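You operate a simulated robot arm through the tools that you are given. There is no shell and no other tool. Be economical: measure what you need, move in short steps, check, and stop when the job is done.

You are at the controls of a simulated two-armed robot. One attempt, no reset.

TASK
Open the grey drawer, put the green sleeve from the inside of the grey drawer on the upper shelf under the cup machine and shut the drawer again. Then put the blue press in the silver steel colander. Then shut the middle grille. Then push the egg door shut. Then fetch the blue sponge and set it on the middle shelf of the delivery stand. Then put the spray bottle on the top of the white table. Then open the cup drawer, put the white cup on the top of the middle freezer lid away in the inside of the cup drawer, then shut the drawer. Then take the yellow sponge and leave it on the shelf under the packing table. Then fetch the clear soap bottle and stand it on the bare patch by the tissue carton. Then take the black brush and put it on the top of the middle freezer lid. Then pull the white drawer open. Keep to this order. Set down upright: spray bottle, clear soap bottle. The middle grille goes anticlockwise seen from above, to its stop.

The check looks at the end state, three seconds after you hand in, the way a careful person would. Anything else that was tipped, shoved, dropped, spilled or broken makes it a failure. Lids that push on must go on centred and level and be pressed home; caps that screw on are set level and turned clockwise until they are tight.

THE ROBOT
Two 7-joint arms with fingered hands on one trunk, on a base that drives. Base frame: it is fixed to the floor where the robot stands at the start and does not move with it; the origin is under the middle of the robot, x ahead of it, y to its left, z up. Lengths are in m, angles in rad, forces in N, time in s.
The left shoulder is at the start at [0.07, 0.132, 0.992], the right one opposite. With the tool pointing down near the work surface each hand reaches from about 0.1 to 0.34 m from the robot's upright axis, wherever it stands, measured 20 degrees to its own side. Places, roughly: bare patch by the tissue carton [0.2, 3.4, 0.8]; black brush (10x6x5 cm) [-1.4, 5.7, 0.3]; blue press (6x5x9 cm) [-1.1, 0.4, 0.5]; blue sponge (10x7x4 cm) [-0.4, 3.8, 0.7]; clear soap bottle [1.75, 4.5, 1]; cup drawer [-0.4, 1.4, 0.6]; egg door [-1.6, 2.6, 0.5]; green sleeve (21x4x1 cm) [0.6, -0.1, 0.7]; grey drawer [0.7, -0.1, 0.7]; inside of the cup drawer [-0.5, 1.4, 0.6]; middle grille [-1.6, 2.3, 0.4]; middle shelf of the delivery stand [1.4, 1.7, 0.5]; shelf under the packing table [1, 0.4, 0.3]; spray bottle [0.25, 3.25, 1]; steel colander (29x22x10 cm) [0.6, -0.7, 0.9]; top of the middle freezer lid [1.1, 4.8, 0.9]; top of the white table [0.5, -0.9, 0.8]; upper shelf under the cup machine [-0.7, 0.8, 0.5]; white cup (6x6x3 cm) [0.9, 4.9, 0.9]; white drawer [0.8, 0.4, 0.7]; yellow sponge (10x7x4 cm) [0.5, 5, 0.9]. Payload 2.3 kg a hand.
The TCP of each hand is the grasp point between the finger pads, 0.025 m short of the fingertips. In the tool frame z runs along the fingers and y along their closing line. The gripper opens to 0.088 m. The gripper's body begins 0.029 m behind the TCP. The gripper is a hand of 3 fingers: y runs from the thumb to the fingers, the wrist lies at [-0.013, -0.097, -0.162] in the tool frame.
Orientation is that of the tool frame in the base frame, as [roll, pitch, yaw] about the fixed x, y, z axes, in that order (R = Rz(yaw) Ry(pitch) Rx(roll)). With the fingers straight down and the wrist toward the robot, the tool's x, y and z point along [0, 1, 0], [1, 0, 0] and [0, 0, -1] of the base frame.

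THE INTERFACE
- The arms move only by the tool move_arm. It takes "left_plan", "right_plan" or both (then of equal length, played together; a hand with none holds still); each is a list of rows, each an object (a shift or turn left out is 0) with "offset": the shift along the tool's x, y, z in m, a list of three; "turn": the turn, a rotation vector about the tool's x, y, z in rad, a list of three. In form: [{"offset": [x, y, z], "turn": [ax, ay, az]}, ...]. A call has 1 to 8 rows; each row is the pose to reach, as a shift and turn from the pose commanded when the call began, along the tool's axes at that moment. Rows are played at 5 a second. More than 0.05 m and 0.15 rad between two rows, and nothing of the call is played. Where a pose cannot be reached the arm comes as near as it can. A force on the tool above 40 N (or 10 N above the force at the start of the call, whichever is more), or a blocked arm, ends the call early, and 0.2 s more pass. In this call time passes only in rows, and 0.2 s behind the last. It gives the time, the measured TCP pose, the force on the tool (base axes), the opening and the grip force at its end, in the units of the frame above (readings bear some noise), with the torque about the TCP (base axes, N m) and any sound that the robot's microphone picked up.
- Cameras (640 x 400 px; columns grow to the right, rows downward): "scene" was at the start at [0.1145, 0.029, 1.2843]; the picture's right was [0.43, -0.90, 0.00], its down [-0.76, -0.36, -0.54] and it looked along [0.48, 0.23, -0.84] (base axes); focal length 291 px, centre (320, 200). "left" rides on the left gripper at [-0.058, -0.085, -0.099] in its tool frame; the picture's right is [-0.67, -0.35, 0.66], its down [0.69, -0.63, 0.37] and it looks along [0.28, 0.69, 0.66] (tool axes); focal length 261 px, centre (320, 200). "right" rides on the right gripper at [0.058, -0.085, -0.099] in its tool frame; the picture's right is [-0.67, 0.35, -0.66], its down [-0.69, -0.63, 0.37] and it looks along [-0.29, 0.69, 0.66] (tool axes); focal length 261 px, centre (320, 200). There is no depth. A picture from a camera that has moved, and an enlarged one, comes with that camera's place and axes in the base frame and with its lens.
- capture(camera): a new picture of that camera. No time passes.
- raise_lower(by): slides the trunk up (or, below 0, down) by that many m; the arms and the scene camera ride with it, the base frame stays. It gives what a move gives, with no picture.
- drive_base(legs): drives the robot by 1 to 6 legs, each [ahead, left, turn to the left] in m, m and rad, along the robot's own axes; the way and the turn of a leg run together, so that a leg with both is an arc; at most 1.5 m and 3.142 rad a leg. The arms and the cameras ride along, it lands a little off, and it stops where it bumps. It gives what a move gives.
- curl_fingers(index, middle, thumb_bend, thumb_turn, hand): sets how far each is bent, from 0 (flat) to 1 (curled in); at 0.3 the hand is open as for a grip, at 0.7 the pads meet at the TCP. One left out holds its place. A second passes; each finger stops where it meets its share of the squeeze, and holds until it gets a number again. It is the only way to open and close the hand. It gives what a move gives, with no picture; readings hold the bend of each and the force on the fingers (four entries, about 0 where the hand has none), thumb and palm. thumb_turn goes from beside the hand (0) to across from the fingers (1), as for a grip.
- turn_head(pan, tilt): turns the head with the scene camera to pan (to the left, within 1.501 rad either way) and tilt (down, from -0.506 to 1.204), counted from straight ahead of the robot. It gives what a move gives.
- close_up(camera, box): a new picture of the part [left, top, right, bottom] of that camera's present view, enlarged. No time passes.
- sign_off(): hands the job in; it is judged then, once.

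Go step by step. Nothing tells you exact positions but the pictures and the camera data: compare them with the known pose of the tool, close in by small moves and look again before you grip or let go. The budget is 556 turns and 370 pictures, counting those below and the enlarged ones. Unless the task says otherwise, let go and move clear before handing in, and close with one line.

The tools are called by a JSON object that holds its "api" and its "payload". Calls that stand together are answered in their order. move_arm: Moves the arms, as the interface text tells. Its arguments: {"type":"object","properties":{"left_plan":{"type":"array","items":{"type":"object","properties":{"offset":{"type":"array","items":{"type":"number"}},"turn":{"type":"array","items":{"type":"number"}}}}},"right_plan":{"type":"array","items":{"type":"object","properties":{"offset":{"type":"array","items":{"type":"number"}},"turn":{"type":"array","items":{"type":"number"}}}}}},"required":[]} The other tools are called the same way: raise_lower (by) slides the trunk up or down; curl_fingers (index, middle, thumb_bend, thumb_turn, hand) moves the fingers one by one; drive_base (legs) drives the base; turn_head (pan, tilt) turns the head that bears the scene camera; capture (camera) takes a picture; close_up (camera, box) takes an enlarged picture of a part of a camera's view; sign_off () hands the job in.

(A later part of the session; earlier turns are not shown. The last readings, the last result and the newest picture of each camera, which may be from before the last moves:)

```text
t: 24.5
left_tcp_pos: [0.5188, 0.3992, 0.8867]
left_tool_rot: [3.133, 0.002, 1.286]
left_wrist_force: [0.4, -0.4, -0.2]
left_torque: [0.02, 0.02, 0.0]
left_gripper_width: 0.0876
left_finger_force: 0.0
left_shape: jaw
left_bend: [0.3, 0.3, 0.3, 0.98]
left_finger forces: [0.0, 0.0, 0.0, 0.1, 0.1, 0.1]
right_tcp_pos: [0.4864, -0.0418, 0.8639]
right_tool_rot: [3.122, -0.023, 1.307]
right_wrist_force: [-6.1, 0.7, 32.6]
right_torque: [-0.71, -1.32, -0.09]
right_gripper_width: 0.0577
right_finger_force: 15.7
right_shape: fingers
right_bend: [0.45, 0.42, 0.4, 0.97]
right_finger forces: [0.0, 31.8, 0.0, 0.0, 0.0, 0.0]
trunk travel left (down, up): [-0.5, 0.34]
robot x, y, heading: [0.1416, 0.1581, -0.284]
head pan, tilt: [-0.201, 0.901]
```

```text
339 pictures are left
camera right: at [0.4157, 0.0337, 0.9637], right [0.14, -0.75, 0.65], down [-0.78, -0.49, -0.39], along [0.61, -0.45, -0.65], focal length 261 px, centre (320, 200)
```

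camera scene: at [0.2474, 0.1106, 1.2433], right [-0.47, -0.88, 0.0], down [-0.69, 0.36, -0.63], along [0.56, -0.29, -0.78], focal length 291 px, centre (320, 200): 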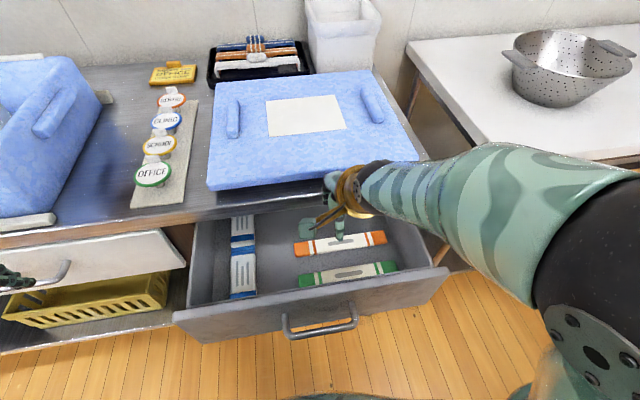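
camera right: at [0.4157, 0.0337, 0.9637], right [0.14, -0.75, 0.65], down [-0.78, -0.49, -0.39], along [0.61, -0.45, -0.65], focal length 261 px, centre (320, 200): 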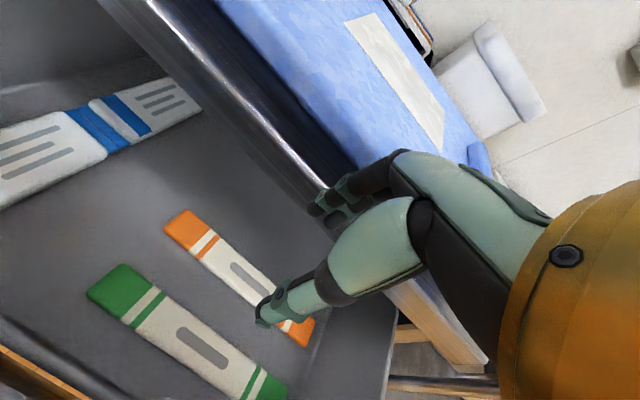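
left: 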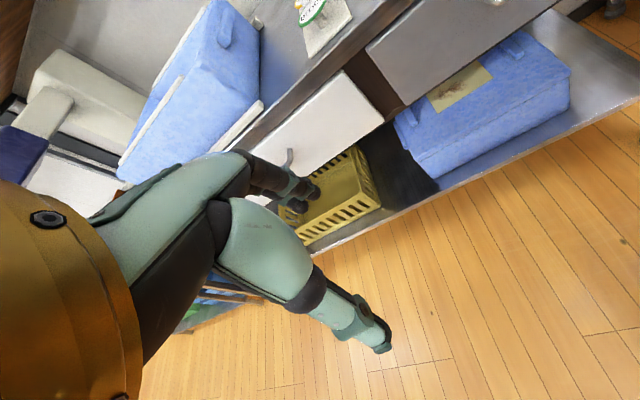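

The middle finger presses on the tabletop edge — I back up at once.

{"api": "raise_lower", "payload": {"by": 0.04}}

{"api": "move_arm", "payload": {"right_plan": [{"offset": [-0.007, -0.03, 0]}, {"offset": [-0.015, -0.055, 0]}]}}

{"api": "capture", "payload": {"camera": "scene"}}

```text
t: 25.3
left_tcp_pos: [0.525, 0.396, 0.9249]
left_tool_rot: [3.141, 0.0, 1.287]
left_wrist_force: [0.5, 0.2, 0.4]
left_torque: [-0.04, 0.0, -0.02]
left_gripper_width: 0.0876
left_finger_force: 0.0
left_shape: jaw
left_bend: [0.3, 0.3, 0.3, 0.98]
left_finger forces: [0.0, 0.0, 0.1, 0.1, 0.0, 0.0]
right_tcp_pos: [0.4914, -0.0441, 0.8986]
right_tool_rot: [3.138, -0.022, 1.304]
right_wrist_force: [-0.2, -0.2, -0.6]
right_torque: [0.03, 0.0, 0.03]
right_gripper_width: 0.0578
right_finger_force: 0.0
right_shape: fingers
right_bend: [0.45, 0.45, 0.4, 0.97]
right_finger forces: [0.1, 0.0, 0.0, 0.0, 0.0, 0.0]
trunk travel left (down, up): [-0.54, 0.3]
robot x, y, heading: [0.1411, 0.1564, -0.28]
head pan, tilt: [-0.201, 0.901]
```

```text
t: 25.9
left_tcp_pos: [0.5247, 0.3964, 0.9256]
left_tool_rot: [3.141, 0.002, 1.287]
left_wrist_force: [0.3, -0.6, -0.5]
left_torque: [-0.03, -0.02, 0.01]
left_gripper_width: 0.0876
left_finger_force: 0.1
left_shape: jaw
left_bend: [0.3, 0.3, 0.3, 0.98]
left_finger forces: [0.0, 0.1, 0.1, 0.0, 0.0, 0.0]
right_tcp_pos: [0.4918, -0.0443, 0.8981]
right_tool_rot: [3.138, -0.022, 1.306]
right_wrist_force: [0.5, 0.5, 0.2]
right_torque: [0.0, 0.0, 0.03]
right_gripper_width: 0.0577
right_finger_force: 0.1
right_shape: fingers
right_bend: [0.45, 0.45, 0.4, 0.97]
right_finger forces: [0.0, 0.0, 0.1, 0.0, 0.0, 0.1]
right hand out of reach, approached as far as the arm can: row 1, 2
trunk travel left (down, up): [-0.54, 0.3]
robot x, y, heading: [0.1384, 0.1586, -0.278]
head pan, tilt: [-0.201, 0.901]
```

```text
338 pictures are left
camera scene: at [0.2561, 0.1069, 1.2818], right [-0.47, -0.89, 0.0], down [-0.69, 0.36, -0.62], along [0.55, -0.29, -0.78], focal length 291 px, centre (320, 200)
```

scene: 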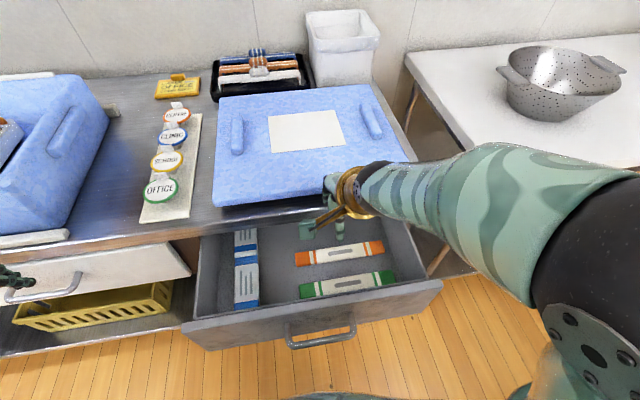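

{"api": "drive_base", "payload": {"legs": [[-0.048, 0, -0.05]]}}

{"api": "raise_lower", "payload": {"by": -0.04}}

{"api": "capture", "payload": {"camera": "scene"}}

{"api": "capture", "payload": {"camera": "right"}}

```text
t: 26.8
left_tcp_pos: [0.4925, 0.3908, 0.9253]
left_tool_rot: [-3.14, 0.0, 1.238]
left_wrist_force: [-0.1, -0.2, 0.0]
left_torque: [0.03, 0.03, -0.03]
left_gripper_width: 0.0876
left_finger_force: 0.0
left_shape: jaw
left_bend: [0.3, 0.3, 0.3, 0.98]
left_finger forces: [0.0, 0.1, 0.0, 0.0, 0.0, 0.0]
right_tcp_pos: [0.4359, -0.0469, 0.8973]
right_tool_rot: [3.138, -0.022, 1.255]
right_wrist_force: [-0.2, -0.3, 0.2]
right_torque: [0.01, 0.0, 0.02]
right_gripper_width: 0.0579
right_finger_force: 0.2
right_shape: fingers
right_bend: [0.45, 0.45, 0.4, 0.97]
right_finger forces: [0.0, 0.0, 0.0, 0.0, 0.0, 0.0]
trunk travel left (down, up): [-0.54, 0.3]
robot x, y, heading: [0.0921, 0.1715, -0.33]
head pan, tilt: [-0.201, 0.901]
```

```text
t: 27.6
left_tcp_pos: [0.4912, 0.3909, 0.8853]
left_tool_rot: [-3.141, 0.001, 1.237]
left_wrist_force: [-1.2, -0.6, 0.2]
left_torque: [0.03, 0.01, 0.01]
left_gripper_width: 0.0881
left_finger_force: 0.0
left_shape: jaw
left_bend: [0.3, 0.3, 0.3, 0.98]
left_finger forces: [0.0, 0.0, 0.0, 0.0, 0.1, 0.1]
right_tcp_pos: [0.4358, -0.0472, 0.8581]
right_tool_rot: [3.137, -0.022, 1.257]
right_wrist_force: [-0.6, 0.7, 0.6]
right_torque: [0.0, -0.03, 0.01]
right_gripper_width: 0.0578
right_finger_force: 0.1
right_shape: fingers
right_bend: [0.45, 0.45, 0.4, 0.97]
right_finger forces: [0.1, 0.1, 0.1, 0.0, 0.0, 0.0]
trunk travel left (down, up): [-0.5, 0.34]
robot x, y, heading: [0.0901, 0.1751, -0.333]
head pan, tilt: [-0.201, 0.901]
```

```text
337 pictures are left
camera scene: at [0.208, 0.1158, 1.2417], right [-0.51, -0.86, 0.0], down [-0.67, 0.4, -0.62], along [0.53, -0.32, -0.78], focal length 291 px, centre (320, 200)
```

scene: 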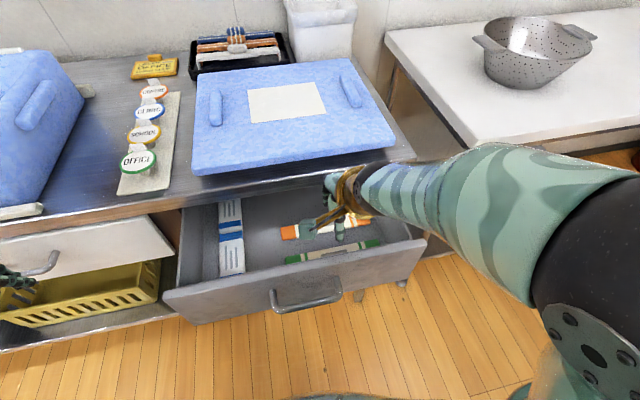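

```text
336 pictures are left
camera right: at [0.3696, 0.0317, 0.9595], right [0.12, -0.76, 0.64], down [-0.81, -0.45, -0.38], along [0.58, -0.47, -0.66], focal length 261 px, centre (320, 200)
```

right: 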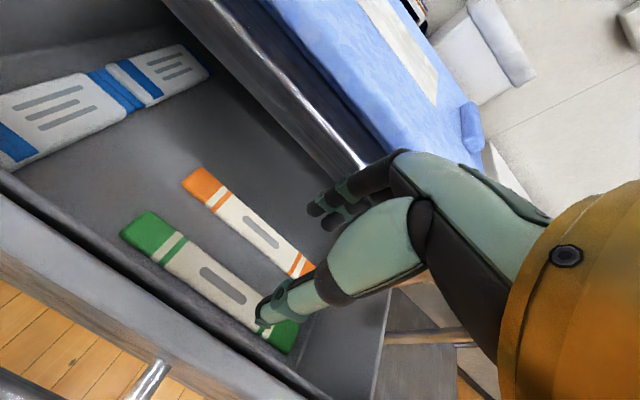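

{"api": "raise_lower", "payload": {"by": -0.06}}

{"api": "capture", "payload": {"camera": "right"}}

{"api": "close_up", "payload": {"camera": "scene", "box": [220, 140, 420, 265]}}

```text
t: 28.6
left_tcp_pos: [0.4886, 0.3935, 0.8251]
left_tool_rot: [3.14, 0.002, 1.238]
left_wrist_force: [0.0, -0.2, 0.3]
left_torque: [-0.01, -0.01, -0.01]
left_gripper_width: 0.0878
left_finger_force: 0.0
left_shape: jaw
left_bend: [0.3, 0.3, 0.3, 0.98]
left_finger forces: [0.0, 0.1, 0.0, 0.0, 0.1, 0.1]
right_tcp_pos: [0.4343, -0.0461, 0.8016]
right_tool_rot: [3.131, -0.023, 1.257]
right_wrist_force: [0.6, 0.9, 29.6]
right_torque: [0.61, 2.01, -0.09]
right_gripper_width: 0.0843
right_finger_force: 15.7
right_shape: fingers
right_bend: [0.45, 0.45, 0.12, 0.97]
right_finger forces: [0.0, 0.0, 0.0, 0.0, 31.9, 0.0]
trunk travel left (down, up): [-0.44, 0.4]
robot x, y, heading: [0.096, 0.1717, -0.331]
head pan, tilt: [-0.201, 0.901]
```

```text
335 pictures are left
camera right: at [0.3675, 0.034, 0.9016], right [0.11, -0.76, 0.64], down [-0.8, -0.45, -0.39], along [0.58, -0.47, -0.66], focal length 261 px, centre (320, 200)
```

right: 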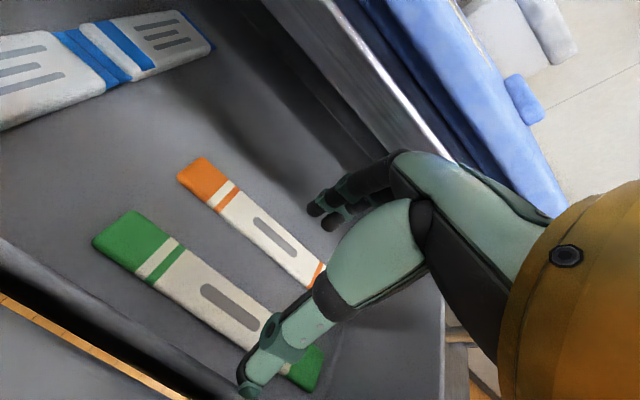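

```text
3.20 times, centred on (320, 202) of scene
camera zoom: at [0.2048, 0.1188, 1.1826], right [-0.51, -0.86, 0.0], down [-0.67, 0.4, -0.62], along [0.54, -0.32, -0.78], focal length 932 px, centre (320, 192)
```

zoom: 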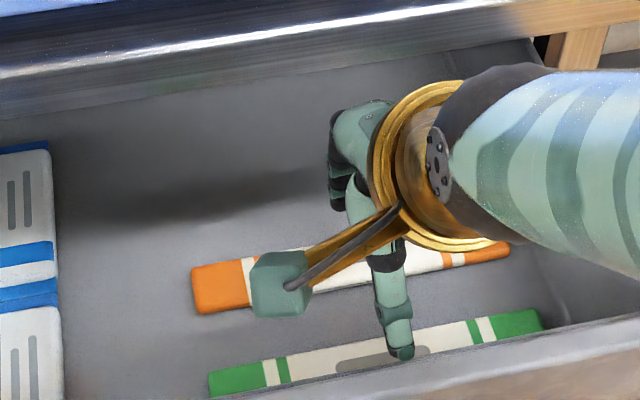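

{"api": "raise_lower", "payload": {"by": 0.06}}

{"api": "capture", "payload": {"camera": "right"}}

{"api": "capture", "payload": {"camera": "scene"}}

```text
t: 29.6
left_tcp_pos: [0.49, 0.3913, 0.8847]
left_tool_rot: [-3.14, 0.001, 1.238]
left_wrist_force: [0.0, 0.0, -0.1]
left_torque: [0.01, -0.02, 0.0]
left_gripper_width: 0.0875
left_finger_force: 0.1
left_shape: jaw
left_bend: [0.3, 0.3, 0.3, 0.98]
left_finger forces: [0.0, 0.0, 0.0, 0.1, 0.0, 0.0]
right_tcp_pos: [0.4358, -0.0463, 0.8586]
right_tool_rot: [3.139, -0.024, 1.257]
right_wrist_force: [1.4, 0.0, -0.3]
right_torque: [-0.02, 0.0, 0.0]
right_gripper_width: 0.0578
right_finger_force: 0.0
right_shape: fingers
right_bend: [0.45, 0.45, 0.4, 0.97]
right_finger forces: [0.0, 0.0, 0.1, 0.1, 0.1, 0.0]
trunk travel left (down, up): [-0.5, 0.34]
robot x, y, heading: [0.0977, 0.1726, -0.328]
head pan, tilt: [-0.201, 0.901]
```

```text
333 pictures are left
camera right: at [0.3699, 0.0316, 0.9594], right [0.12, -0.76, 0.64], down [-0.81, -0.45, -0.38], along [0.58, -0.47, -0.66], focal length 261 px, centre (320, 200)
```

right: 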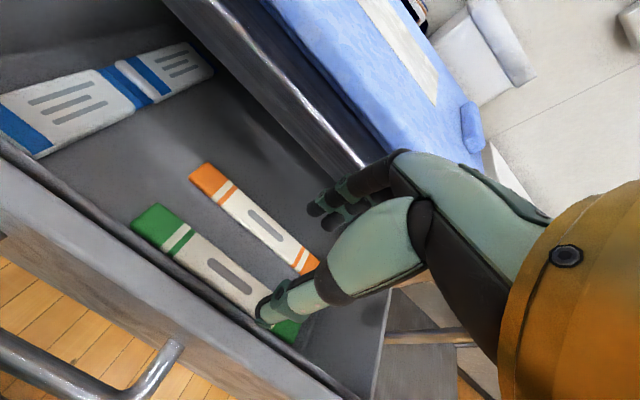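

```text
332 pictures are left
camera scene: at [0.2084, 0.1156, 1.2418], right [-0.51, -0.86, 0.0], down [-0.67, 0.4, -0.62], along [0.53, -0.32, -0.78], focal length 291 px, centre (320, 200)
```

scene: 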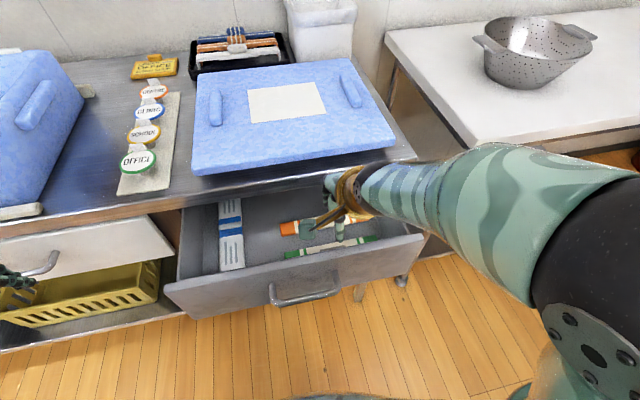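

{"api": "curl_fingers", "payload": {"hand": "right", "index": 0.55, "middle": 0.55, "thumb_bend": 0.4}}

{"api": "move_arm", "payload": {"right_plan": [{"offset": [0, 0.012, 0]}]}}

{"api": "raise_lower", "payload": {"by": -0.04}}

{"api": "capture", "payload": {"camera": "right"}}

{"api": "close_up", "payload": {"camera": "scene", "box": [220, 140, 420, 265]}}

```text
t: 30.6
left_tcp_pos: [0.4916, 0.3931, 0.8858]
left_tool_rot: [-3.141, 0.0, 1.238]
left_wrist_force: [-0.2, 0.0, 0.1]
left_torque: [0.0, -0.01, -0.01]
left_gripper_width: 0.0875
left_finger_force: 0.1
left_shape: jaw
left_bend: [0.3, 0.3, 0.3, 0.98]
left_finger forces: [0.0, 0.0, 0.1, 0.0, 0.0, 0.0]
right_tcp_pos: [0.4357, -0.0473, 0.8596]
right_tool_rot: [3.139, -0.023, 1.255]
right_wrist_force: [0.7, 0.0, 0.1]
right_torque: [0.02, 0.02, 0.04]
right_gripper_width: 0.0468
right_finger_force: 0.2
right_shape: fingers
right_bend: [0.55, 0.55, 0.4, 0.97]
right_finger forces: [0.0, 0.0, 0.0, 0.0, 0.0, 0.1]
trunk travel left (down, up): [-0.5, 0.34]
robot x, y, heading: [0.0947, 0.172, -0.335]
head pan, tilt: [-0.201, 0.901]
```

```text
t: 31.0
left_tcp_pos: [0.491, 0.3913, 0.8847]
left_tool_rot: [3.141, 0.0, 1.237]
left_wrist_force: [0.5, 0.0, 0.2]
left_torque: [0.01, 0.02, -0.01]
left_gripper_width: 0.0875
left_finger_force: 0.1
left_shape: jaw
left_bend: [0.3, 0.3, 0.3, 0.98]
left_finger forces: [0.1, 0.1, 0.1, 0.0, 0.1, 0.0]
right_tcp_pos: [0.4471, -0.0532, 0.858]
right_tool_rot: [3.137, -0.024, 1.257]
right_wrist_force: [-0.3, -0.6, 0.0]
right_torque: [0.02, -0.01, -0.02]
right_gripper_width: 0.0472
right_finger_force: 0.0
right_shape: fingers
right_bend: [0.55, 0.55, 0.4, 0.97]
right_finger forces: [0.0, 0.1, 0.0, 0.1, 0.1, 0.0]
trunk travel left (down, up): [-0.5, 0.34]
robot x, y, heading: [0.0963, 0.1683, -0.33]
head pan, tilt: [-0.201, 0.901]
```

```text
t: 31.9
left_tcp_pos: [0.4906, 0.3931, 0.8456]
left_tool_rot: [-3.141, -0.001, 1.238]
left_wrist_force: [0.2, 0.2, 0.5]
left_torque: [0.0, 0.01, -0.02]
left_gripper_width: 0.0875
left_finger_force: 0.0
left_shape: jaw
left_bend: [0.3, 0.3, 0.3, 0.98]
left_finger forces: [0.2, 0.1, 0.0, 0.0, 0.1, 0.0]
right_tcp_pos: [0.4453, -0.0506, 0.8185]
right_tool_rot: [3.136, -0.023, 1.258]
right_wrist_force: [0.7, 0.1, -0.8]
right_torque: [0.01, -0.03, 0.0]
right_gripper_width: 0.0468
right_finger_force: 0.1
right_shape: fingers
right_bend: [0.55, 0.55, 0.4, 0.97]
right_finger forces: [0.0, 0.1, 0.0, 0.0, 0.0, 0.0]
trunk travel left (down, up): [-0.46, 0.38]
robot x, y, heading: [0.0958, 0.1715, -0.336]
head pan, tilt: [-0.201, 0.901]
```

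```text
331 pictures are left
camera right: at [0.381, 0.0274, 0.9192], right [0.12, -0.76, 0.64], down [-0.81, -0.45, -0.38], along [0.58, -0.47, -0.66], focal length 261 px, centre (320, 200)
```

right: 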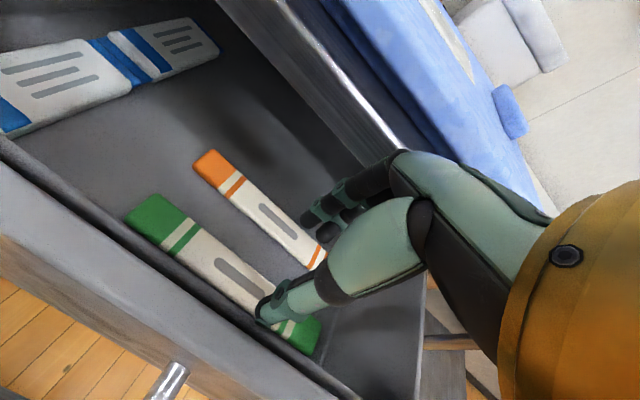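

```text
3.20 times, centred on (320, 202) of scene
camera zoom: at [0.2078, 0.1158, 1.2018], right [-0.51, -0.86, 0.0], down [-0.67, 0.4, -0.62], along [0.53, -0.32, -0.78], focal length 932 px, centre (320, 192)
```

zoom: 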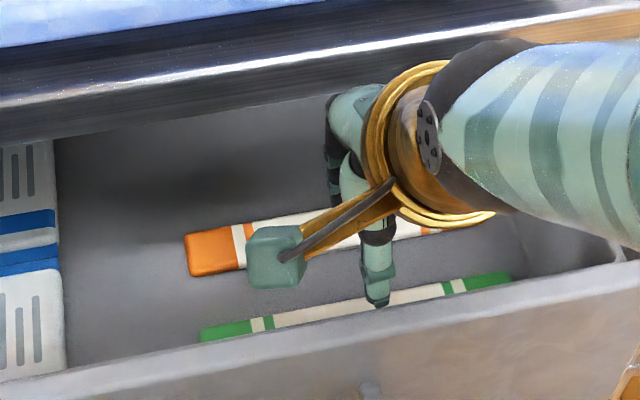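

The thumb has almost no room between the front panel and the sleeve. I'll press lightly on the sleeve with closed fingertips and drag it ~1.5 cm inward first.

{"api": "curl_fingers", "payload": {"hand": "right", "index": 0.66, "middle": 0.66, "thumb_bend": 0.66}}

{"api": "raise_lower", "payload": {"by": -0.04}}

{"api": "capture", "payload": {"camera": "right"}}

```text
t: 32.9
left_tcp_pos: [0.4898, 0.3924, 0.8457]
left_tool_rot: [3.139, 0.0, 1.236]
left_wrist_force: [0.1, 0.4, -0.3]
left_torque: [0.03, 0.02, 0.02]
left_gripper_width: 0.0876
left_finger_force: 0.1
left_shape: jaw
left_bend: [0.3, 0.3, 0.3, 0.98]
left_finger forces: [0.0, 0.1, 0.0, 0.1, 0.0, 0.1]
right_tcp_pos: [0.4464, -0.0518, 0.8175]
right_tool_rot: [3.137, -0.023, 1.258]
right_wrist_force: [0.5, 0.2, -0.4]
right_torque: [-0.02, 0.03, 0.03]
right_gripper_width: 0.0073
right_finger_force: 0.1
right_shape: fingers
right_bend: [0.66, 0.66, 0.66, 0.97]
right_finger forces: [0.1, 0.1, 0.0, 0.1, 0.0, 0.0]
trunk travel left (down, up): [-0.46, 0.38]
robot x, y, heading: [0.0969, 0.1742, -0.329]
head pan, tilt: [-0.201, 0.901]
```

```text
t: 33.7
left_tcp_pos: [0.491, 0.3923, 0.8048]
left_tool_rot: [-3.141, 0.0, 1.238]
left_wrist_force: [-0.3, 0.1, -0.5]
left_torque: [0.01, -0.02, 0.0]
left_gripper_width: 0.0875
left_finger_force: 0.3
left_shape: jaw
left_bend: [0.3, 0.3, 0.3, 0.98]
left_finger forces: [0.1, 0.0, 0.0, 0.0, 0.1, 0.1]
right_tcp_pos: [0.4463, -0.0516, 0.7789]
right_tool_rot: [3.139, -0.024, 1.255]
right_wrist_force: [0.3, 0.2, 0.6]
right_torque: [0.02, -0.02, 0.01]
right_gripper_width: 0.0074
right_finger_force: 0.0
right_shape: fingers
right_bend: [0.66, 0.66, 0.66, 0.97]
right_finger forces: [0.1, 0.1, 0.0, 0.0, 0.0, 0.0]
trunk travel left (down, up): [-0.42, 0.42]
robot x, y, heading: [0.0931, 0.1736, -0.334]
head pan, tilt: [-0.201, 0.901]
```

```text
329 pictures are left
camera right: at [0.381, 0.0274, 0.8792], right [0.12, -0.76, 0.64], down [-0.81, -0.45, -0.38], along [0.58, -0.47, -0.66], focal length 261 px, centre (320, 200)
```

right: 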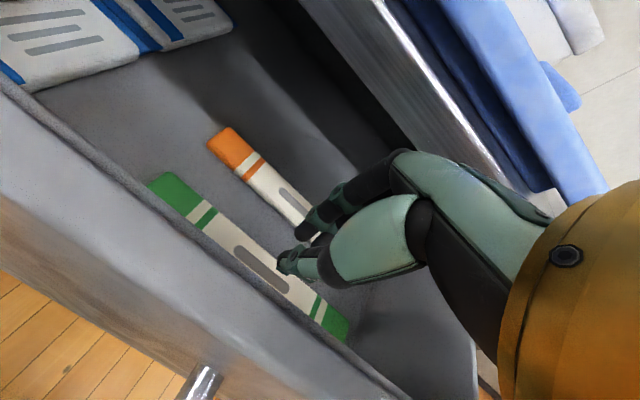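

{"api": "move_arm", "payload": {"right_plan": [{"offset": [0, -0.008, 0.006]}, {"offset": [0, -0.009, 0.012]}]}}

```text
t: 34.3
left_tcp_pos: [0.4912, 0.3922, 0.8039]
left_tool_rot: [-3.14, 0.002, 1.237]
left_wrist_force: [0.2, 0.2, -0.5]
left_torque: [0.02, 0.0, 0.0]
left_gripper_width: 0.0876
left_finger_force: 0.2
left_shape: jaw
left_bend: [0.3, 0.3, 0.3, 0.98]
left_finger forces: [0.0, 0.0, 0.1, 0.0, 0.0, 0.0]
right_tcp_pos: [0.4388, -0.0494, 0.7659]
right_tool_rot: [3.138, -0.023, 1.258]
right_wrist_force: [-0.7, -0.6, 0.7]
right_torque: [-0.03, 0.02, -0.01]
right_gripper_width: 0.0073
right_finger_force: 0.0
right_shape: fingers
right_bend: [0.66, 0.66, 0.66, 0.97]
right_finger forces: [0.0, 0.1, 0.0, 0.1, 0.0, 0.0]
trunk travel left (down, up): [-0.42, 0.42]
robot x, y, heading: [0.0971, 0.1726, -0.331]
head pan, tilt: [-0.201, 0.901]
```

{"api": "move_arm", "payload": {"right_plan": [{"offset": [0, 0, 0.006]}]}}

{"api": "capture", "payload": {"camera": "right"}}

```text
t: 34.7
left_tcp_pos: [0.4908, 0.3911, 0.805]
left_tool_rot: [3.14, -0.001, 1.238]
left_wrist_force: [0.7, -0.2, -0.4]
left_torque: [-0.02, 0.03, -0.01]
left_gripper_width: 0.0877
left_finger_force: 0.0
left_shape: jaw
left_bend: [0.3, 0.3, 0.3, 0.98]
left_finger forces: [0.0, 0.0, 0.1, 0.0, 0.1, 0.1]
right_tcp_pos: [0.4391, -0.0487, 0.7605]
right_tool_rot: [3.139, -0.024, 1.256]
right_wrist_force: [-0.1, 0.2, 0.1]
right_torque: [-0.01, -0.03, 0.01]
right_gripper_width: 0.0074
right_finger_force: 0.1
right_shape: fingers
right_bend: [0.66, 0.66, 0.66, 0.97]
right_finger forces: [0.1, 0.0, 0.0, 0.1, 0.4, 0.0]
trunk travel left (down, up): [-0.42, 0.42]
robot x, y, heading: [0.0967, 0.1712, -0.337]
head pan, tilt: [-0.201, 0.901]
```

```text
328 pictures are left
camera right: at [0.3728, 0.03, 0.8614], right [0.12, -0.76, 0.64], down [-0.81, -0.45, -0.38], along [0.58, -0.47, -0.66], focal length 261 px, centre (320, 200)
```

right: 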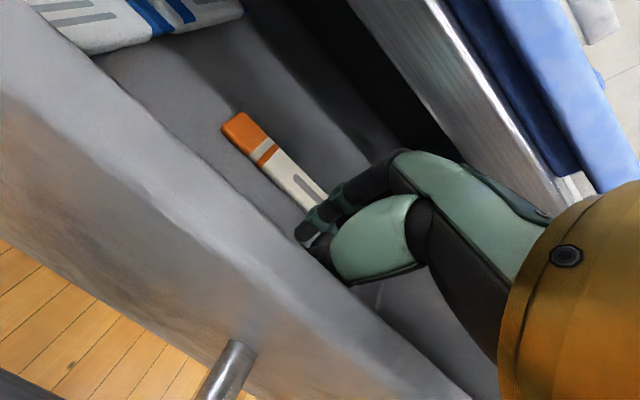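

{"api": "move_arm", "payload": {"right_plan": [{"offset": [0, 0, 0.004]}, {"offset": [0, 0.006, 0.005]}, {"offset": [0, 0.012, 0.005]}, {"offset": [0, 0.018, 0.005]}]}}

{"api": "move_arm", "payload": {"right_plan": [{"offset": [0, 0, -0.04]}, {"offset": [0, 0, -0.08]}]}}

{"api": "capture", "payload": {"camera": "right"}}

```text
t: 35.7
left_tcp_pos: [0.4909, 0.3917, 0.8049]
left_tool_rot: [-3.141, -0.002, 1.236]
left_wrist_force: [0.7, -0.4, -0.3]
left_torque: [0.0, -0.01, 0.03]
left_gripper_width: 0.0878
left_finger_force: 0.1
left_shape: jaw
left_bend: [0.3, 0.3, 0.3, 0.98]
left_finger forces: [0.0, 0.0, 0.0, 0.0, 0.1, 0.0]
right_tcp_pos: [0.456, -0.0539, 0.7564]
right_tool_rot: [3.137, -0.023, 1.256]
right_wrist_force: [0.2, -0.3, -0.2]
right_torque: [0.01, -0.05, 0.01]
right_gripper_width: 0.007
right_finger_force: 0.0
right_shape: fingers
right_bend: [0.66, 0.66, 0.66, 0.97]
right_finger forces: [0.1, 0.0, 0.0, 0.0, 0.0, 0.0]
trunk travel left (down, up): [-0.42, 0.42]
robot x, y, heading: [0.0923, 0.1722, -0.328]
head pan, tilt: [-0.201, 0.901]
```

```text
t: 36.3
left_tcp_pos: [0.4905, 0.3904, 0.8048]
left_tool_rot: [3.141, -0.002, 1.237]
left_wrist_force: [0.3, -0.3, -0.2]
left_torque: [0.0, 0.04, -0.03]
left_gripper_width: 0.0876
left_finger_force: 0.1
left_shape: jaw
left_bend: [0.3, 0.3, 0.3, 0.98]
left_finger forces: [0.1, 0.0, 0.1, 0.1, 0.0, 0.0]
right_tcp_pos: [0.4557, -0.0552, 0.8341]
right_tool_rot: [3.138, -0.027, 1.256]
right_wrist_force: [0.2, 0.2, -0.2]
right_torque: [0.02, 0.0, 0.01]
right_gripper_width: 0.0071
right_finger_force: 0.0
right_shape: fingers
right_bend: [0.66, 0.66, 0.66, 0.97]
right_finger forces: [0.0, 0.0, 0.0, 0.0, 0.0, 0.0]
trunk travel left (down, up): [-0.42, 0.42]
robot x, y, heading: [0.0973, 0.1701, -0.338]
head pan, tilt: [-0.201, 0.901]
```

```text
327 pictures are left
camera right: at [0.3907, 0.0226, 0.9359], right [0.12, -0.76, 0.64], down [-0.81, -0.45, -0.39], along [0.58, -0.47, -0.67], focal length 261 px, centre (320, 200)
```

right: 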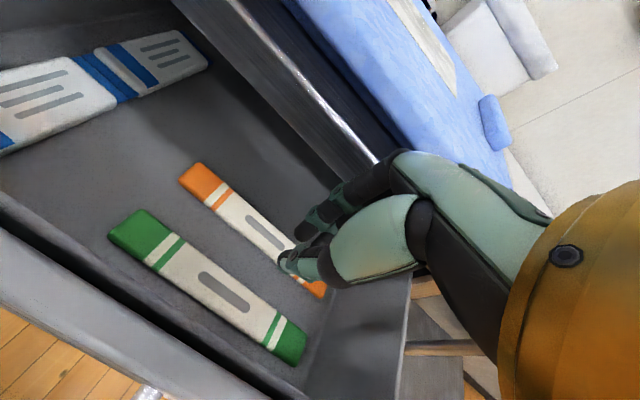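

{"api": "move_arm", "payload": {"right_plan": [{"offset": [0, -0.01, 0.025]}, {"offset": [0, -0.02, 0.05]}, {"offset": [0, -0.022, 0.07]}, {"offset": [0, -0.022, 0.079]}, {"offset": [0, -0.022, 0.083]}]}}

```text
t: 37.5
left_tcp_pos: [0.4904, 0.3915, 0.8041]
left_tool_rot: [-3.142, 0.0, 1.238]
left_wrist_force: [0.3, 0.0, -0.5]
left_torque: [0.0, -0.01, 0.01]
left_gripper_width: 0.0876
left_finger_force: 0.0
left_shape: jaw
left_bend: [0.3, 0.3, 0.3, 0.98]
left_finger forces: [0.0, 0.0, 0.0, 0.0, 0.0, 0.0]
right_tcp_pos: [0.4359, -0.0475, 0.7531]
right_tool_rot: [3.138, -0.022, 1.255]
right_wrist_force: [-0.6, 0.9, 0.5]
right_torque: [0.01, -0.02, -0.03]
right_gripper_width: 0.0069
right_finger_force: 0.0
right_shape: fingers
right_bend: [0.66, 0.66, 0.66, 0.98]
right_finger forces: [0.0, 0.0, 0.0, 0.1, 0.0, 0.0]
trunk travel left (down, up): [-0.42, 0.42]
robot x, y, heading: [0.0939, 0.1698, -0.334]
head pan, tilt: [-0.201, 0.901]
```

{"api": "move_arm", "payload": {"right_plan": [{"offset": [0, 0, 0.004]}, {"offset": [0, 0, 0.008]}]}}

{"api": "close_up", "payload": {"camera": "right", "box": [200, 160, 420, 340]}}

{"api": "close_up", "payload": {"camera": "scene", "box": [220, 100, 420, 225]}}

```text
t: 38.1
left_tcp_pos: [0.4913, 0.3917, 0.8055]
left_tool_rot: [3.142, 0.0, 1.238]
left_wrist_force: [-0.7, 0.5, -0.2]
left_torque: [0.02, -0.01, 0.02]
left_gripper_width: 0.0876
left_finger_force: 0.1
left_shape: jaw
left_bend: [0.3, 0.3, 0.3, 0.98]
left_finger forces: [0.0, 0.1, 0.0, 0.1, 0.1, 0.0]
right_tcp_pos: [0.4365, -0.0468, 0.7432]
right_tool_rot: [3.138, -0.022, 1.255]
right_wrist_force: [0.4, 0.2, -0.3]
right_torque: [0.01, -0.01, 0.0]
right_gripper_width: 0.0069
right_finger_force: 0.1
right_shape: fingers
right_bend: [0.66, 0.66, 0.66, 0.98]
right_finger forces: [0.0, 0.1, 0.0, 0.0, 0.0, 0.0]
trunk travel left (down, up): [-0.42, 0.42]
robot x, y, heading: [0.094, 0.1721, -0.334]
head pan, tilt: [-0.201, 0.901]
```

```text
2.22 times, centred on (310, 250) of right
camera zoom: at [0.3698, 0.0324, 0.8443], right [0.12, -0.76, 0.64], down [-0.81, -0.45, -0.38], along [0.58, -0.47, -0.66], focal length 579 px, centre (342, 89)
```

zoom: 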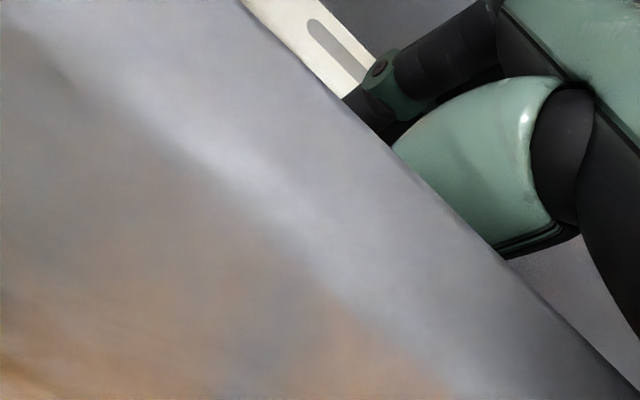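

```text
3.20 times, centred on (320, 162) of scene
camera zoom: at [0.2081, 0.1158, 1.1618], right [-0.51, -0.86, 0.0], down [-0.67, 0.4, -0.62], along [0.53, -0.32, -0.78], focal length 932 px, centre (320, 320)
```

zoom: 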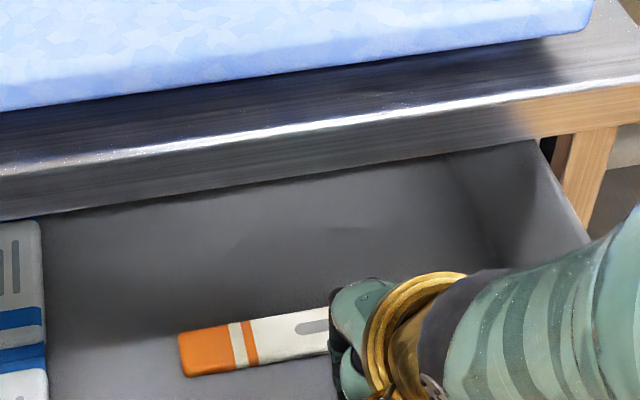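

{"api": "move_arm", "payload": {"right_plan": [{"offset": [0, 0, 0.004]}, {"offset": [0, 0, 0.008]}]}}

```text
t: 38.7
left_tcp_pos: [0.4901, 0.3939, 0.8051]
left_tool_rot: [3.139, 0.001, 1.237]
left_wrist_force: [0.9, -0.1, -0.5]
left_torque: [0.03, -0.01, -0.01]
left_gripper_width: 0.0879
left_finger_force: 0.0
left_shape: jaw
left_bend: [0.3, 0.3, 0.3, 0.98]
left_finger forces: [0.1, 0.0, 0.0, 0.0, 0.2, 0.0]
right_tcp_pos: [0.4353, -0.048, 0.7427]
right_tool_rot: [3.116, -0.026, 1.257]
right_wrist_force: [1.3, -2.2, 30.8]
right_torque: [0.2, 1.64, 0.11]
right_gripper_width: 0.0069
right_finger_force: 0.0
right_shape: fingers
right_bend: [0.66, 0.66, 0.66, 0.98]
right_finger forces: [0.0, 0.0, 0.0, 0.0, 0.0, 0.0]
trunk travel left (down, up): [-0.42, 0.42]
robot x, y, heading: [0.0929, 0.1744, -0.337]
head pan, tilt: [-0.201, 0.901]
stopped in row 2 (right hand): the force on the tool passed its limit at 47 N (the readings are from after the stop); the commanded pose is now the measured one
```

{"api": "move_arm", "payload": {"right_plan": [{"offset": [0, 0.0, -0.015], "turn": [0.02, 0, 0]}, {"offset": [0, 0.018, -0.01], "turn": [0.02, 0, 0]}, {"offset": [0, 0.018, 0], "turn": [0.02, 0, 0]}, {"offset": [0, 0.018, 0.005], "turn": [0.02, 0, 0]}]}}

{"api": "move_arm", "payload": {"right_plan": [{"offset": [0, 0, 0.004]}, {"offset": [0, 0, 0.008]}]}}

```text
t: 39.7
left_tcp_pos: [0.4912, 0.3918, 0.8038]
left_tool_rot: [-3.142, -0.001, 1.238]
left_wrist_force: [-0.3, -0.3, -0.6]
left_torque: [0.0, 0.05, 0.01]
left_gripper_width: 0.0877
left_finger_force: 0.0
left_shape: jaw
left_bend: [0.3, 0.3, 0.3, 0.98]
left_finger forces: [0.0, 0.1, 0.0, 0.0, 0.1, 0.1]
right_tcp_pos: [0.4544, -0.0528, 0.7339]
right_tool_rot: [-3.136, -0.026, 1.254]
right_wrist_force: [0.5, -0.1, 0.6]
right_torque: [0.02, 0.09, -0.03]
right_gripper_width: 0.0069
right_finger_force: 0.0
right_shape: fingers
right_bend: [0.66, 0.66, 0.66, 0.98]
right_finger forces: [0.0, 0.0, 0.1, 0.0, 0.1, 0.0]
trunk travel left (down, up): [-0.42, 0.42]
robot x, y, heading: [0.094, 0.1697, -0.329]
head pan, tilt: [-0.201, 0.901]
```

```text
t: 40.3
left_tcp_pos: [0.4913, 0.3904, 0.8045]
left_tool_rot: [-3.14, 0.0, 1.235]
left_wrist_force: [0.6, -0.6, 0.6]
left_torque: [0.0, 0.03, -0.02]
left_gripper_width: 0.0877
left_finger_force: 0.0
left_shape: jaw
left_bend: [0.3, 0.3, 0.3, 0.98]
left_finger forces: [0.1, 0.1, 0.0, 0.1, 0.1, 0.1]
right_tcp_pos: [0.4531, -0.0539, 0.7253]
right_tool_rot: [-3.136, -0.024, 1.255]
right_wrist_force: [1.1, -0.3, 0.8]
right_torque: [0.06, 0.16, 0.01]
right_gripper_width: 0.0071
right_finger_force: 0.0
right_shape: fingers
right_bend: [0.66, 0.66, 0.66, 0.98]
right_finger forces: [0.1, 0.1, 0.0, 0.0, 0.1, 0.0]
trunk travel left (down, up): [-0.42, 0.42]
robot x, y, heading: [0.0906, 0.1744, -0.335]
head pan, tilt: [-0.201, 0.901]
```

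{"api": "capture", "payload": {"camera": "scene"}}

{"api": "capture", "payload": {"camera": "left"}}

{"api": "capture", "payload": {"camera": "right"}}

```text
324 pictures are left
camera scene: at [0.2081, 0.1158, 1.1618], right [-0.51, -0.86, 0.0], down [-0.67, 0.4, -0.62], along [0.53, -0.32, -0.78], focal length 291 px, centre (320, 200)
```

scene: 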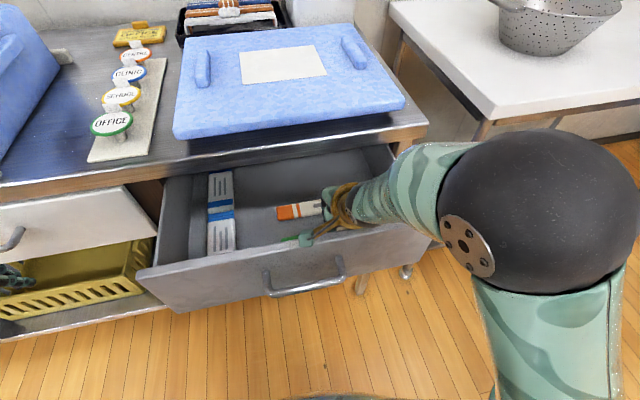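

```text
323 pictures are left
camera left: at [0.3917, 0.365, 0.9043], right [-0.55, -0.52, -0.66], down [-0.37, 0.85, -0.37], along [0.75, 0.04, -0.66], focal length 261 px, centre (320, 200)
```

left: 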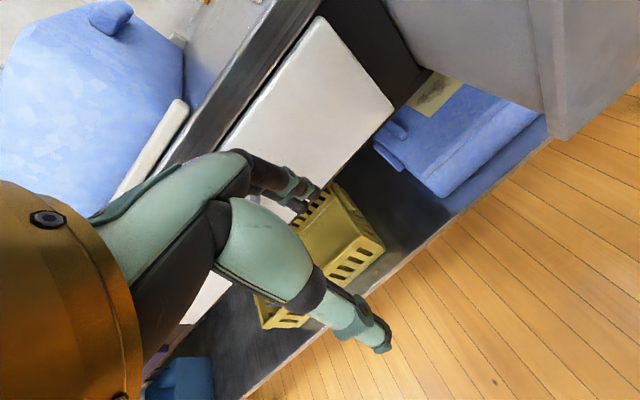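

```text
322 pictures are left
camera right: at [0.3885, 0.0247, 0.8273], right [0.12, -0.76, 0.64], down [-0.81, -0.45, -0.38], along [0.57, -0.47, -0.67], focal length 261 px, centre (320, 200)
```

right: 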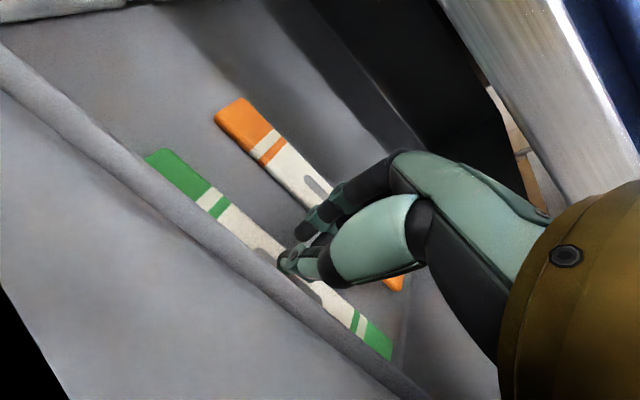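

{"api": "move_arm", "payload": {"right_plan": [{"offset": [0, 0.003, 0.005]}, {"offset": [0, 0.004, 0.01]}]}}

{"api": "capture", "payload": {"camera": "right"}}

```text
t: 40.9
left_tcp_pos: [0.4882, 0.3916, 0.8063]
left_tool_rot: [3.138, 0.002, 1.235]
left_wrist_force: [-0.2, -0.8, 0.1]
left_torque: [0.01, 0.02, 0.0]
left_gripper_width: 0.0876
left_finger_force: 0.1
left_shape: jaw
left_bend: [0.3, 0.3, 0.3, 0.98]
left_finger forces: [0.1, 0.0, 0.1, 0.1, 0.0, 0.0]
right_tcp_pos: [0.4559, -0.0547, 0.7174]
right_tool_rot: [3.141, -0.027, 1.255]
right_wrist_force: [-0.8, -1.3, 14.7]
right_torque: [0.32, 0.57, 0.06]
right_gripper_width: 0.0076
right_finger_force: 5.7
right_shape: fingers
right_bend: [0.66, 0.66, 0.66, 0.98]
right_finger forces: [0.0, 0.0, 0.0, 0.0, 11.5, 0.0]
trunk travel left (down, up): [-0.42, 0.42]
robot x, y, heading: [0.0899, 0.1719, -0.334]
head pan, tilt: [-0.201, 0.901]
```

```text
321 pictures are left
camera right: at [0.3909, 0.0242, 0.8191], right [0.12, -0.76, 0.64], down [-0.81, -0.45, -0.38], along [0.58, -0.47, -0.67], focal length 261 px, centre (320, 200)
```

right: 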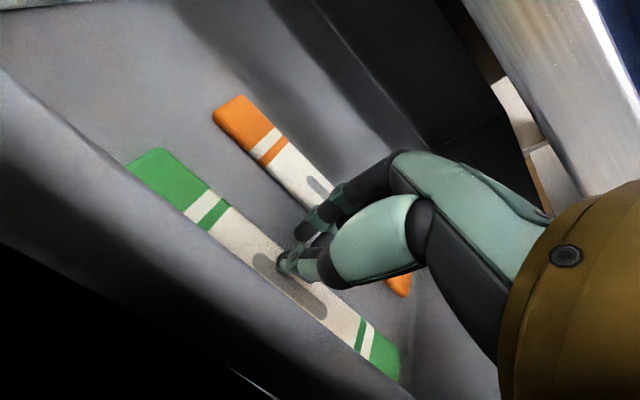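

{"api": "move_arm", "payload": {"right_plan": [{"offset": [0, 0.005, -0.003]}, {"offset": [0, 0.012, -0.003]}, {"offset": [0, 0.02, -0.003]}]}}

{"api": "capture", "payload": {"camera": "right"}}

```text
t: 41.7
left_tcp_pos: [0.4906, 0.3921, 0.8054]
left_tool_rot: [-3.14, 0.0, 1.237]
left_wrist_force: [-0.2, -0.1, -0.3]
left_torque: [-0.01, 0.01, 0.01]
left_gripper_width: 0.0875
left_finger_force: 0.1
left_shape: jaw
left_bend: [0.3, 0.3, 0.3, 0.98]
left_finger forces: [0.0, 0.1, 0.1, 0.0, 0.0, 0.1]
right_tcp_pos: [0.4768, -0.0591, 0.7182]
right_tool_rot: [-3.134, -0.026, 1.254]
right_wrist_force: [0.3, -0.4, 0.6]
right_torque: [0.0, 0.02, -0.01]
right_gripper_width: 0.0073
right_finger_force: 0.0
right_shape: fingers
right_bend: [0.66, 0.66, 0.66, 0.97]
right_finger forces: [0.1, 0.0, 0.1, 0.1, 0.1, 0.0]
trunk travel left (down, up): [-0.42, 0.42]
robot x, y, heading: [0.0969, 0.1688, -0.331]
head pan, tilt: [-0.201, 0.901]
```

```text
320 pictures are left
camera right: at [0.4118, 0.0188, 0.8198], right [0.12, -0.76, 0.64], down [-0.81, -0.45, -0.38], along [0.57, -0.47, -0.67], focal length 261 px, centre (320, 200)
```

right: 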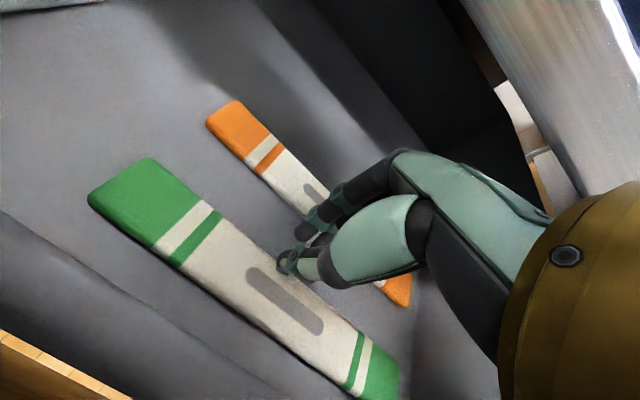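

{"api": "move_arm", "payload": {"right_plan": [{"offset": [0, 0, -0.04]}, {"offset": [-0.004, -0.018, -0.06]}]}}

{"api": "curl_fingers", "payload": {"hand": "right", "index": 0.53, "middle": 0.53, "thumb_bend": 0.37}}

{"api": "capture", "payload": {"camera": "right"}}

```text
t: 42.3
left_tcp_pos: [0.4896, 0.3913, 0.8052]
left_tool_rot: [3.14, -0.002, 1.235]
left_wrist_force: [0.4, 0.4, 0.4]
left_torque: [0.03, -0.01, 0.01]
left_gripper_width: 0.0877
left_finger_force: 0.1
left_shape: jaw
left_bend: [0.3, 0.3, 0.3, 0.98]
left_finger forces: [0.0, 0.0, 0.1, 0.0, 0.0, 0.0]
right_tcp_pos: [0.456, -0.0599, 0.7769]
right_tool_rot: [-3.137, -0.027, 1.258]
right_wrist_force: [1.2, 0.3, -0.3]
right_torque: [0.01, -0.04, 0.02]
right_gripper_width: 0.0073
right_finger_force: 0.1
right_shape: fingers
right_bend: [0.66, 0.66, 0.66, 0.97]
right_finger forces: [0.1, 0.0, 0.0, 0.1, 0.0, 0.1]
trunk travel left (down, up): [-0.42, 0.42]
robot x, y, heading: [0.0943, 0.1728, -0.335]
head pan, tilt: [-0.201, 0.901]
```

```text
t: 43.3
left_tcp_pos: [0.4892, 0.3921, 0.8047]
left_tool_rot: [3.141, 0.001, 1.236]
left_wrist_force: [0.4, -0.1, 0.8]
left_torque: [0.01, -0.03, 0.0]
left_gripper_width: 0.0872
left_finger_force: 0.0
left_shape: jaw
left_bend: [0.3, 0.3, 0.3, 0.98]
left_finger forces: [0.0, 0.0, 0.1, 0.0, 0.0, 0.1]
right_tcp_pos: [0.4572, -0.0603, 0.7771]
right_tool_rot: [-3.136, -0.025, 1.255]
right_wrist_force: [0.6, 1.1, 0.6]
right_torque: [0.01, 0.01, 0.04]
right_gripper_width: 0.0518
right_finger_force: 0.2
right_shape: fingers
right_bend: [0.53, 0.53, 0.37, 0.97]
right_finger forces: [0.0, 0.0, 0.0, 0.0, 0.1, 0.0]
trunk travel left (down, up): [-0.42, 0.42]
robot x, y, heading: [0.0916, 0.1769, -0.331]
head pan, tilt: [-0.201, 0.901]
```

```text
319 pictures are left
camera right: at [0.392, 0.0184, 0.8794], right [0.12, -0.76, 0.64], down [-0.81, -0.45, -0.38], along [0.57, -0.47, -0.67], focal length 261 px, centre (320, 200)
```

right: 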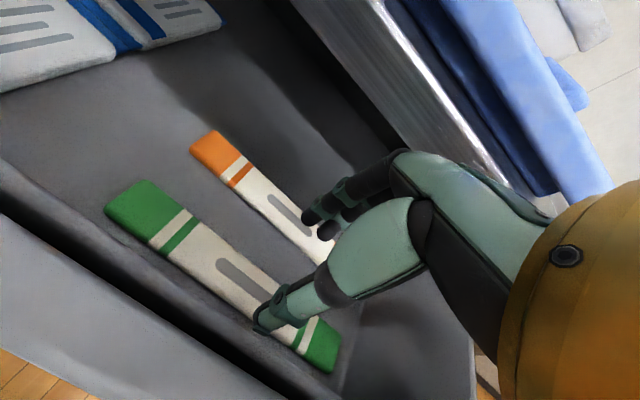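

{"api": "move_arm", "payload": {"right_plan": [{"offset": [0, 0, 0.02]}, {"offset": [0, 0, 0.04]}]}}

{"api": "capture", "payload": {"camera": "right"}}

```text
t: 43.9
left_tcp_pos: [0.4923, 0.3918, 0.8054]
left_tool_rot: [3.141, 0.002, 1.236]
left_wrist_force: [-0.4, 0.2, 0.5]
left_torque: [-0.03, -0.03, -0.02]
left_gripper_width: 0.0876
left_finger_force: 0.0
left_shape: jaw
left_bend: [0.3, 0.3, 0.3, 0.98]
left_finger forces: [0.0, 0.0, 0.1, 0.0, 0.1, 0.1]
right_tcp_pos: [0.4571, -0.0585, 0.7388]
right_tool_rot: [-3.136, -0.025, 1.255]
right_wrist_force: [-0.7, 0.2, 0.6]
right_torque: [-0.03, 0.03, -0.03]
right_gripper_width: 0.0518
right_finger_force: 0.0
right_shape: fingers
right_bend: [0.53, 0.53, 0.37, 0.97]
right_finger forces: [0.0, 0.0, 0.0, 0.0, 0.0, 0.0]
trunk travel left (down, up): [-0.42, 0.42]
robot x, y, heading: [0.0928, 0.1712, -0.332]
head pan, tilt: [-0.201, 0.901]
```

```text
318 pictures are left
camera right: at [0.3933, 0.0199, 0.8399], right [0.12, -0.76, 0.64], down [-0.81, -0.45, -0.38], along [0.57, -0.47, -0.67], focal length 261 px, centre (320, 200)
```

right: 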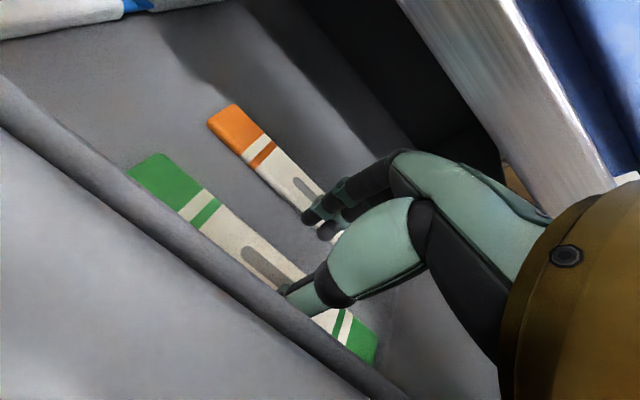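

{"api": "move_arm", "payload": {"right_plan": [{"offset": [0, 0, 0.008]}, {"offset": [0, 0, 0.016]}, {"offset": [0, 0, 0.021]}]}}

{"api": "capture", "payload": {"camera": "right"}}

```text
t: 44.7
left_tcp_pos: [0.4909, 0.392, 0.8054]
left_tool_rot: [3.141, 0.001, 1.236]
left_wrist_force: [-0.6, -0.3, -0.7]
left_torque: [0.03, 0.01, 0.02]
left_gripper_width: 0.0875
left_finger_force: 0.2
left_shape: jaw
left_bend: [0.3, 0.3, 0.3, 0.98]
left_finger forces: [0.0, 0.0, 0.0, 0.0, 0.0, 0.0]
right_tcp_pos: [0.4588, -0.0584, 0.7185]
right_tool_rot: [-3.136, -0.027, 1.255]
right_wrist_force: [-0.3, 0.3, 0.6]
right_torque: [-0.02, 0.0, -0.03]
right_gripper_width: 0.0518
right_finger_force: 0.1
right_shape: fingers
right_bend: [0.53, 0.53, 0.37, 0.97]
right_finger forces: [0.0, 0.1, 0.1, 0.1, 0.0, 0.0]
trunk travel left (down, up): [-0.42, 0.42]
robot x, y, heading: [0.0918, 0.1701, -0.33]
head pan, tilt: [-0.201, 0.901]
```

```text
317 pictures are left
camera right: at [0.3939, 0.0199, 0.8201], right [0.12, -0.76, 0.64], down [-0.81, -0.45, -0.38], along [0.57, -0.47, -0.67], focal length 261 px, centre (320, 200)
```

right: 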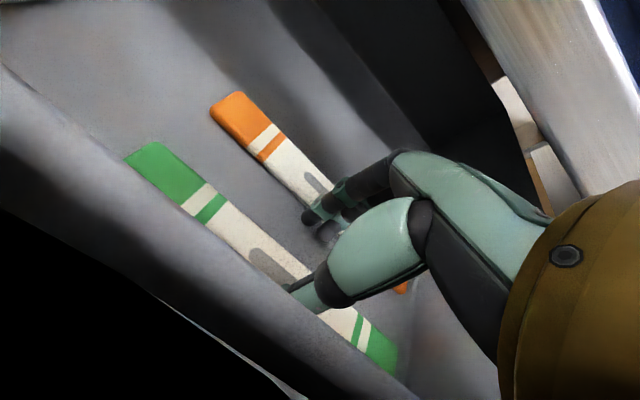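

{"api": "move_arm", "payload": {"right_plan": [{"offset": [0, -0.001, 0.004]}, {"offset": [0, -0.002, 0.007]}]}}

```text
t: 45.3
left_tcp_pos: [0.4887, 0.3911, 0.8049]
left_tool_rot: [3.14, -0.001, 1.235]
left_wrist_force: [0.1, -0.6, -0.3]
left_torque: [-0.02, -0.01, 0.02]
left_gripper_width: 0.0875
left_finger_force: 0.0
left_shape: jaw
left_bend: [0.3, 0.3, 0.3, 0.98]
left_finger forces: [0.0, 0.1, 0.0, 0.0, 0.0, 0.0]
right_tcp_pos: [0.4552, -0.0574, 0.7123]
right_tool_rot: [-3.141, -0.026, 1.255]
right_wrist_force: [-0.8, -0.5, 11.2]
right_torque: [0.97, 0.86, 0.17]
right_gripper_width: 0.0534
right_finger_force: 0.4
right_shape: fingers
right_bend: [0.53, 0.53, 0.36, 0.97]
right_finger forces: [0.1, 0.1, 0.0, 0.1, 1.2, 0.1]
trunk travel left (down, up): [-0.42, 0.42]
robot x, y, heading: [0.0961, 0.1692, -0.338]
head pan, tilt: [-0.201, 0.901]
```

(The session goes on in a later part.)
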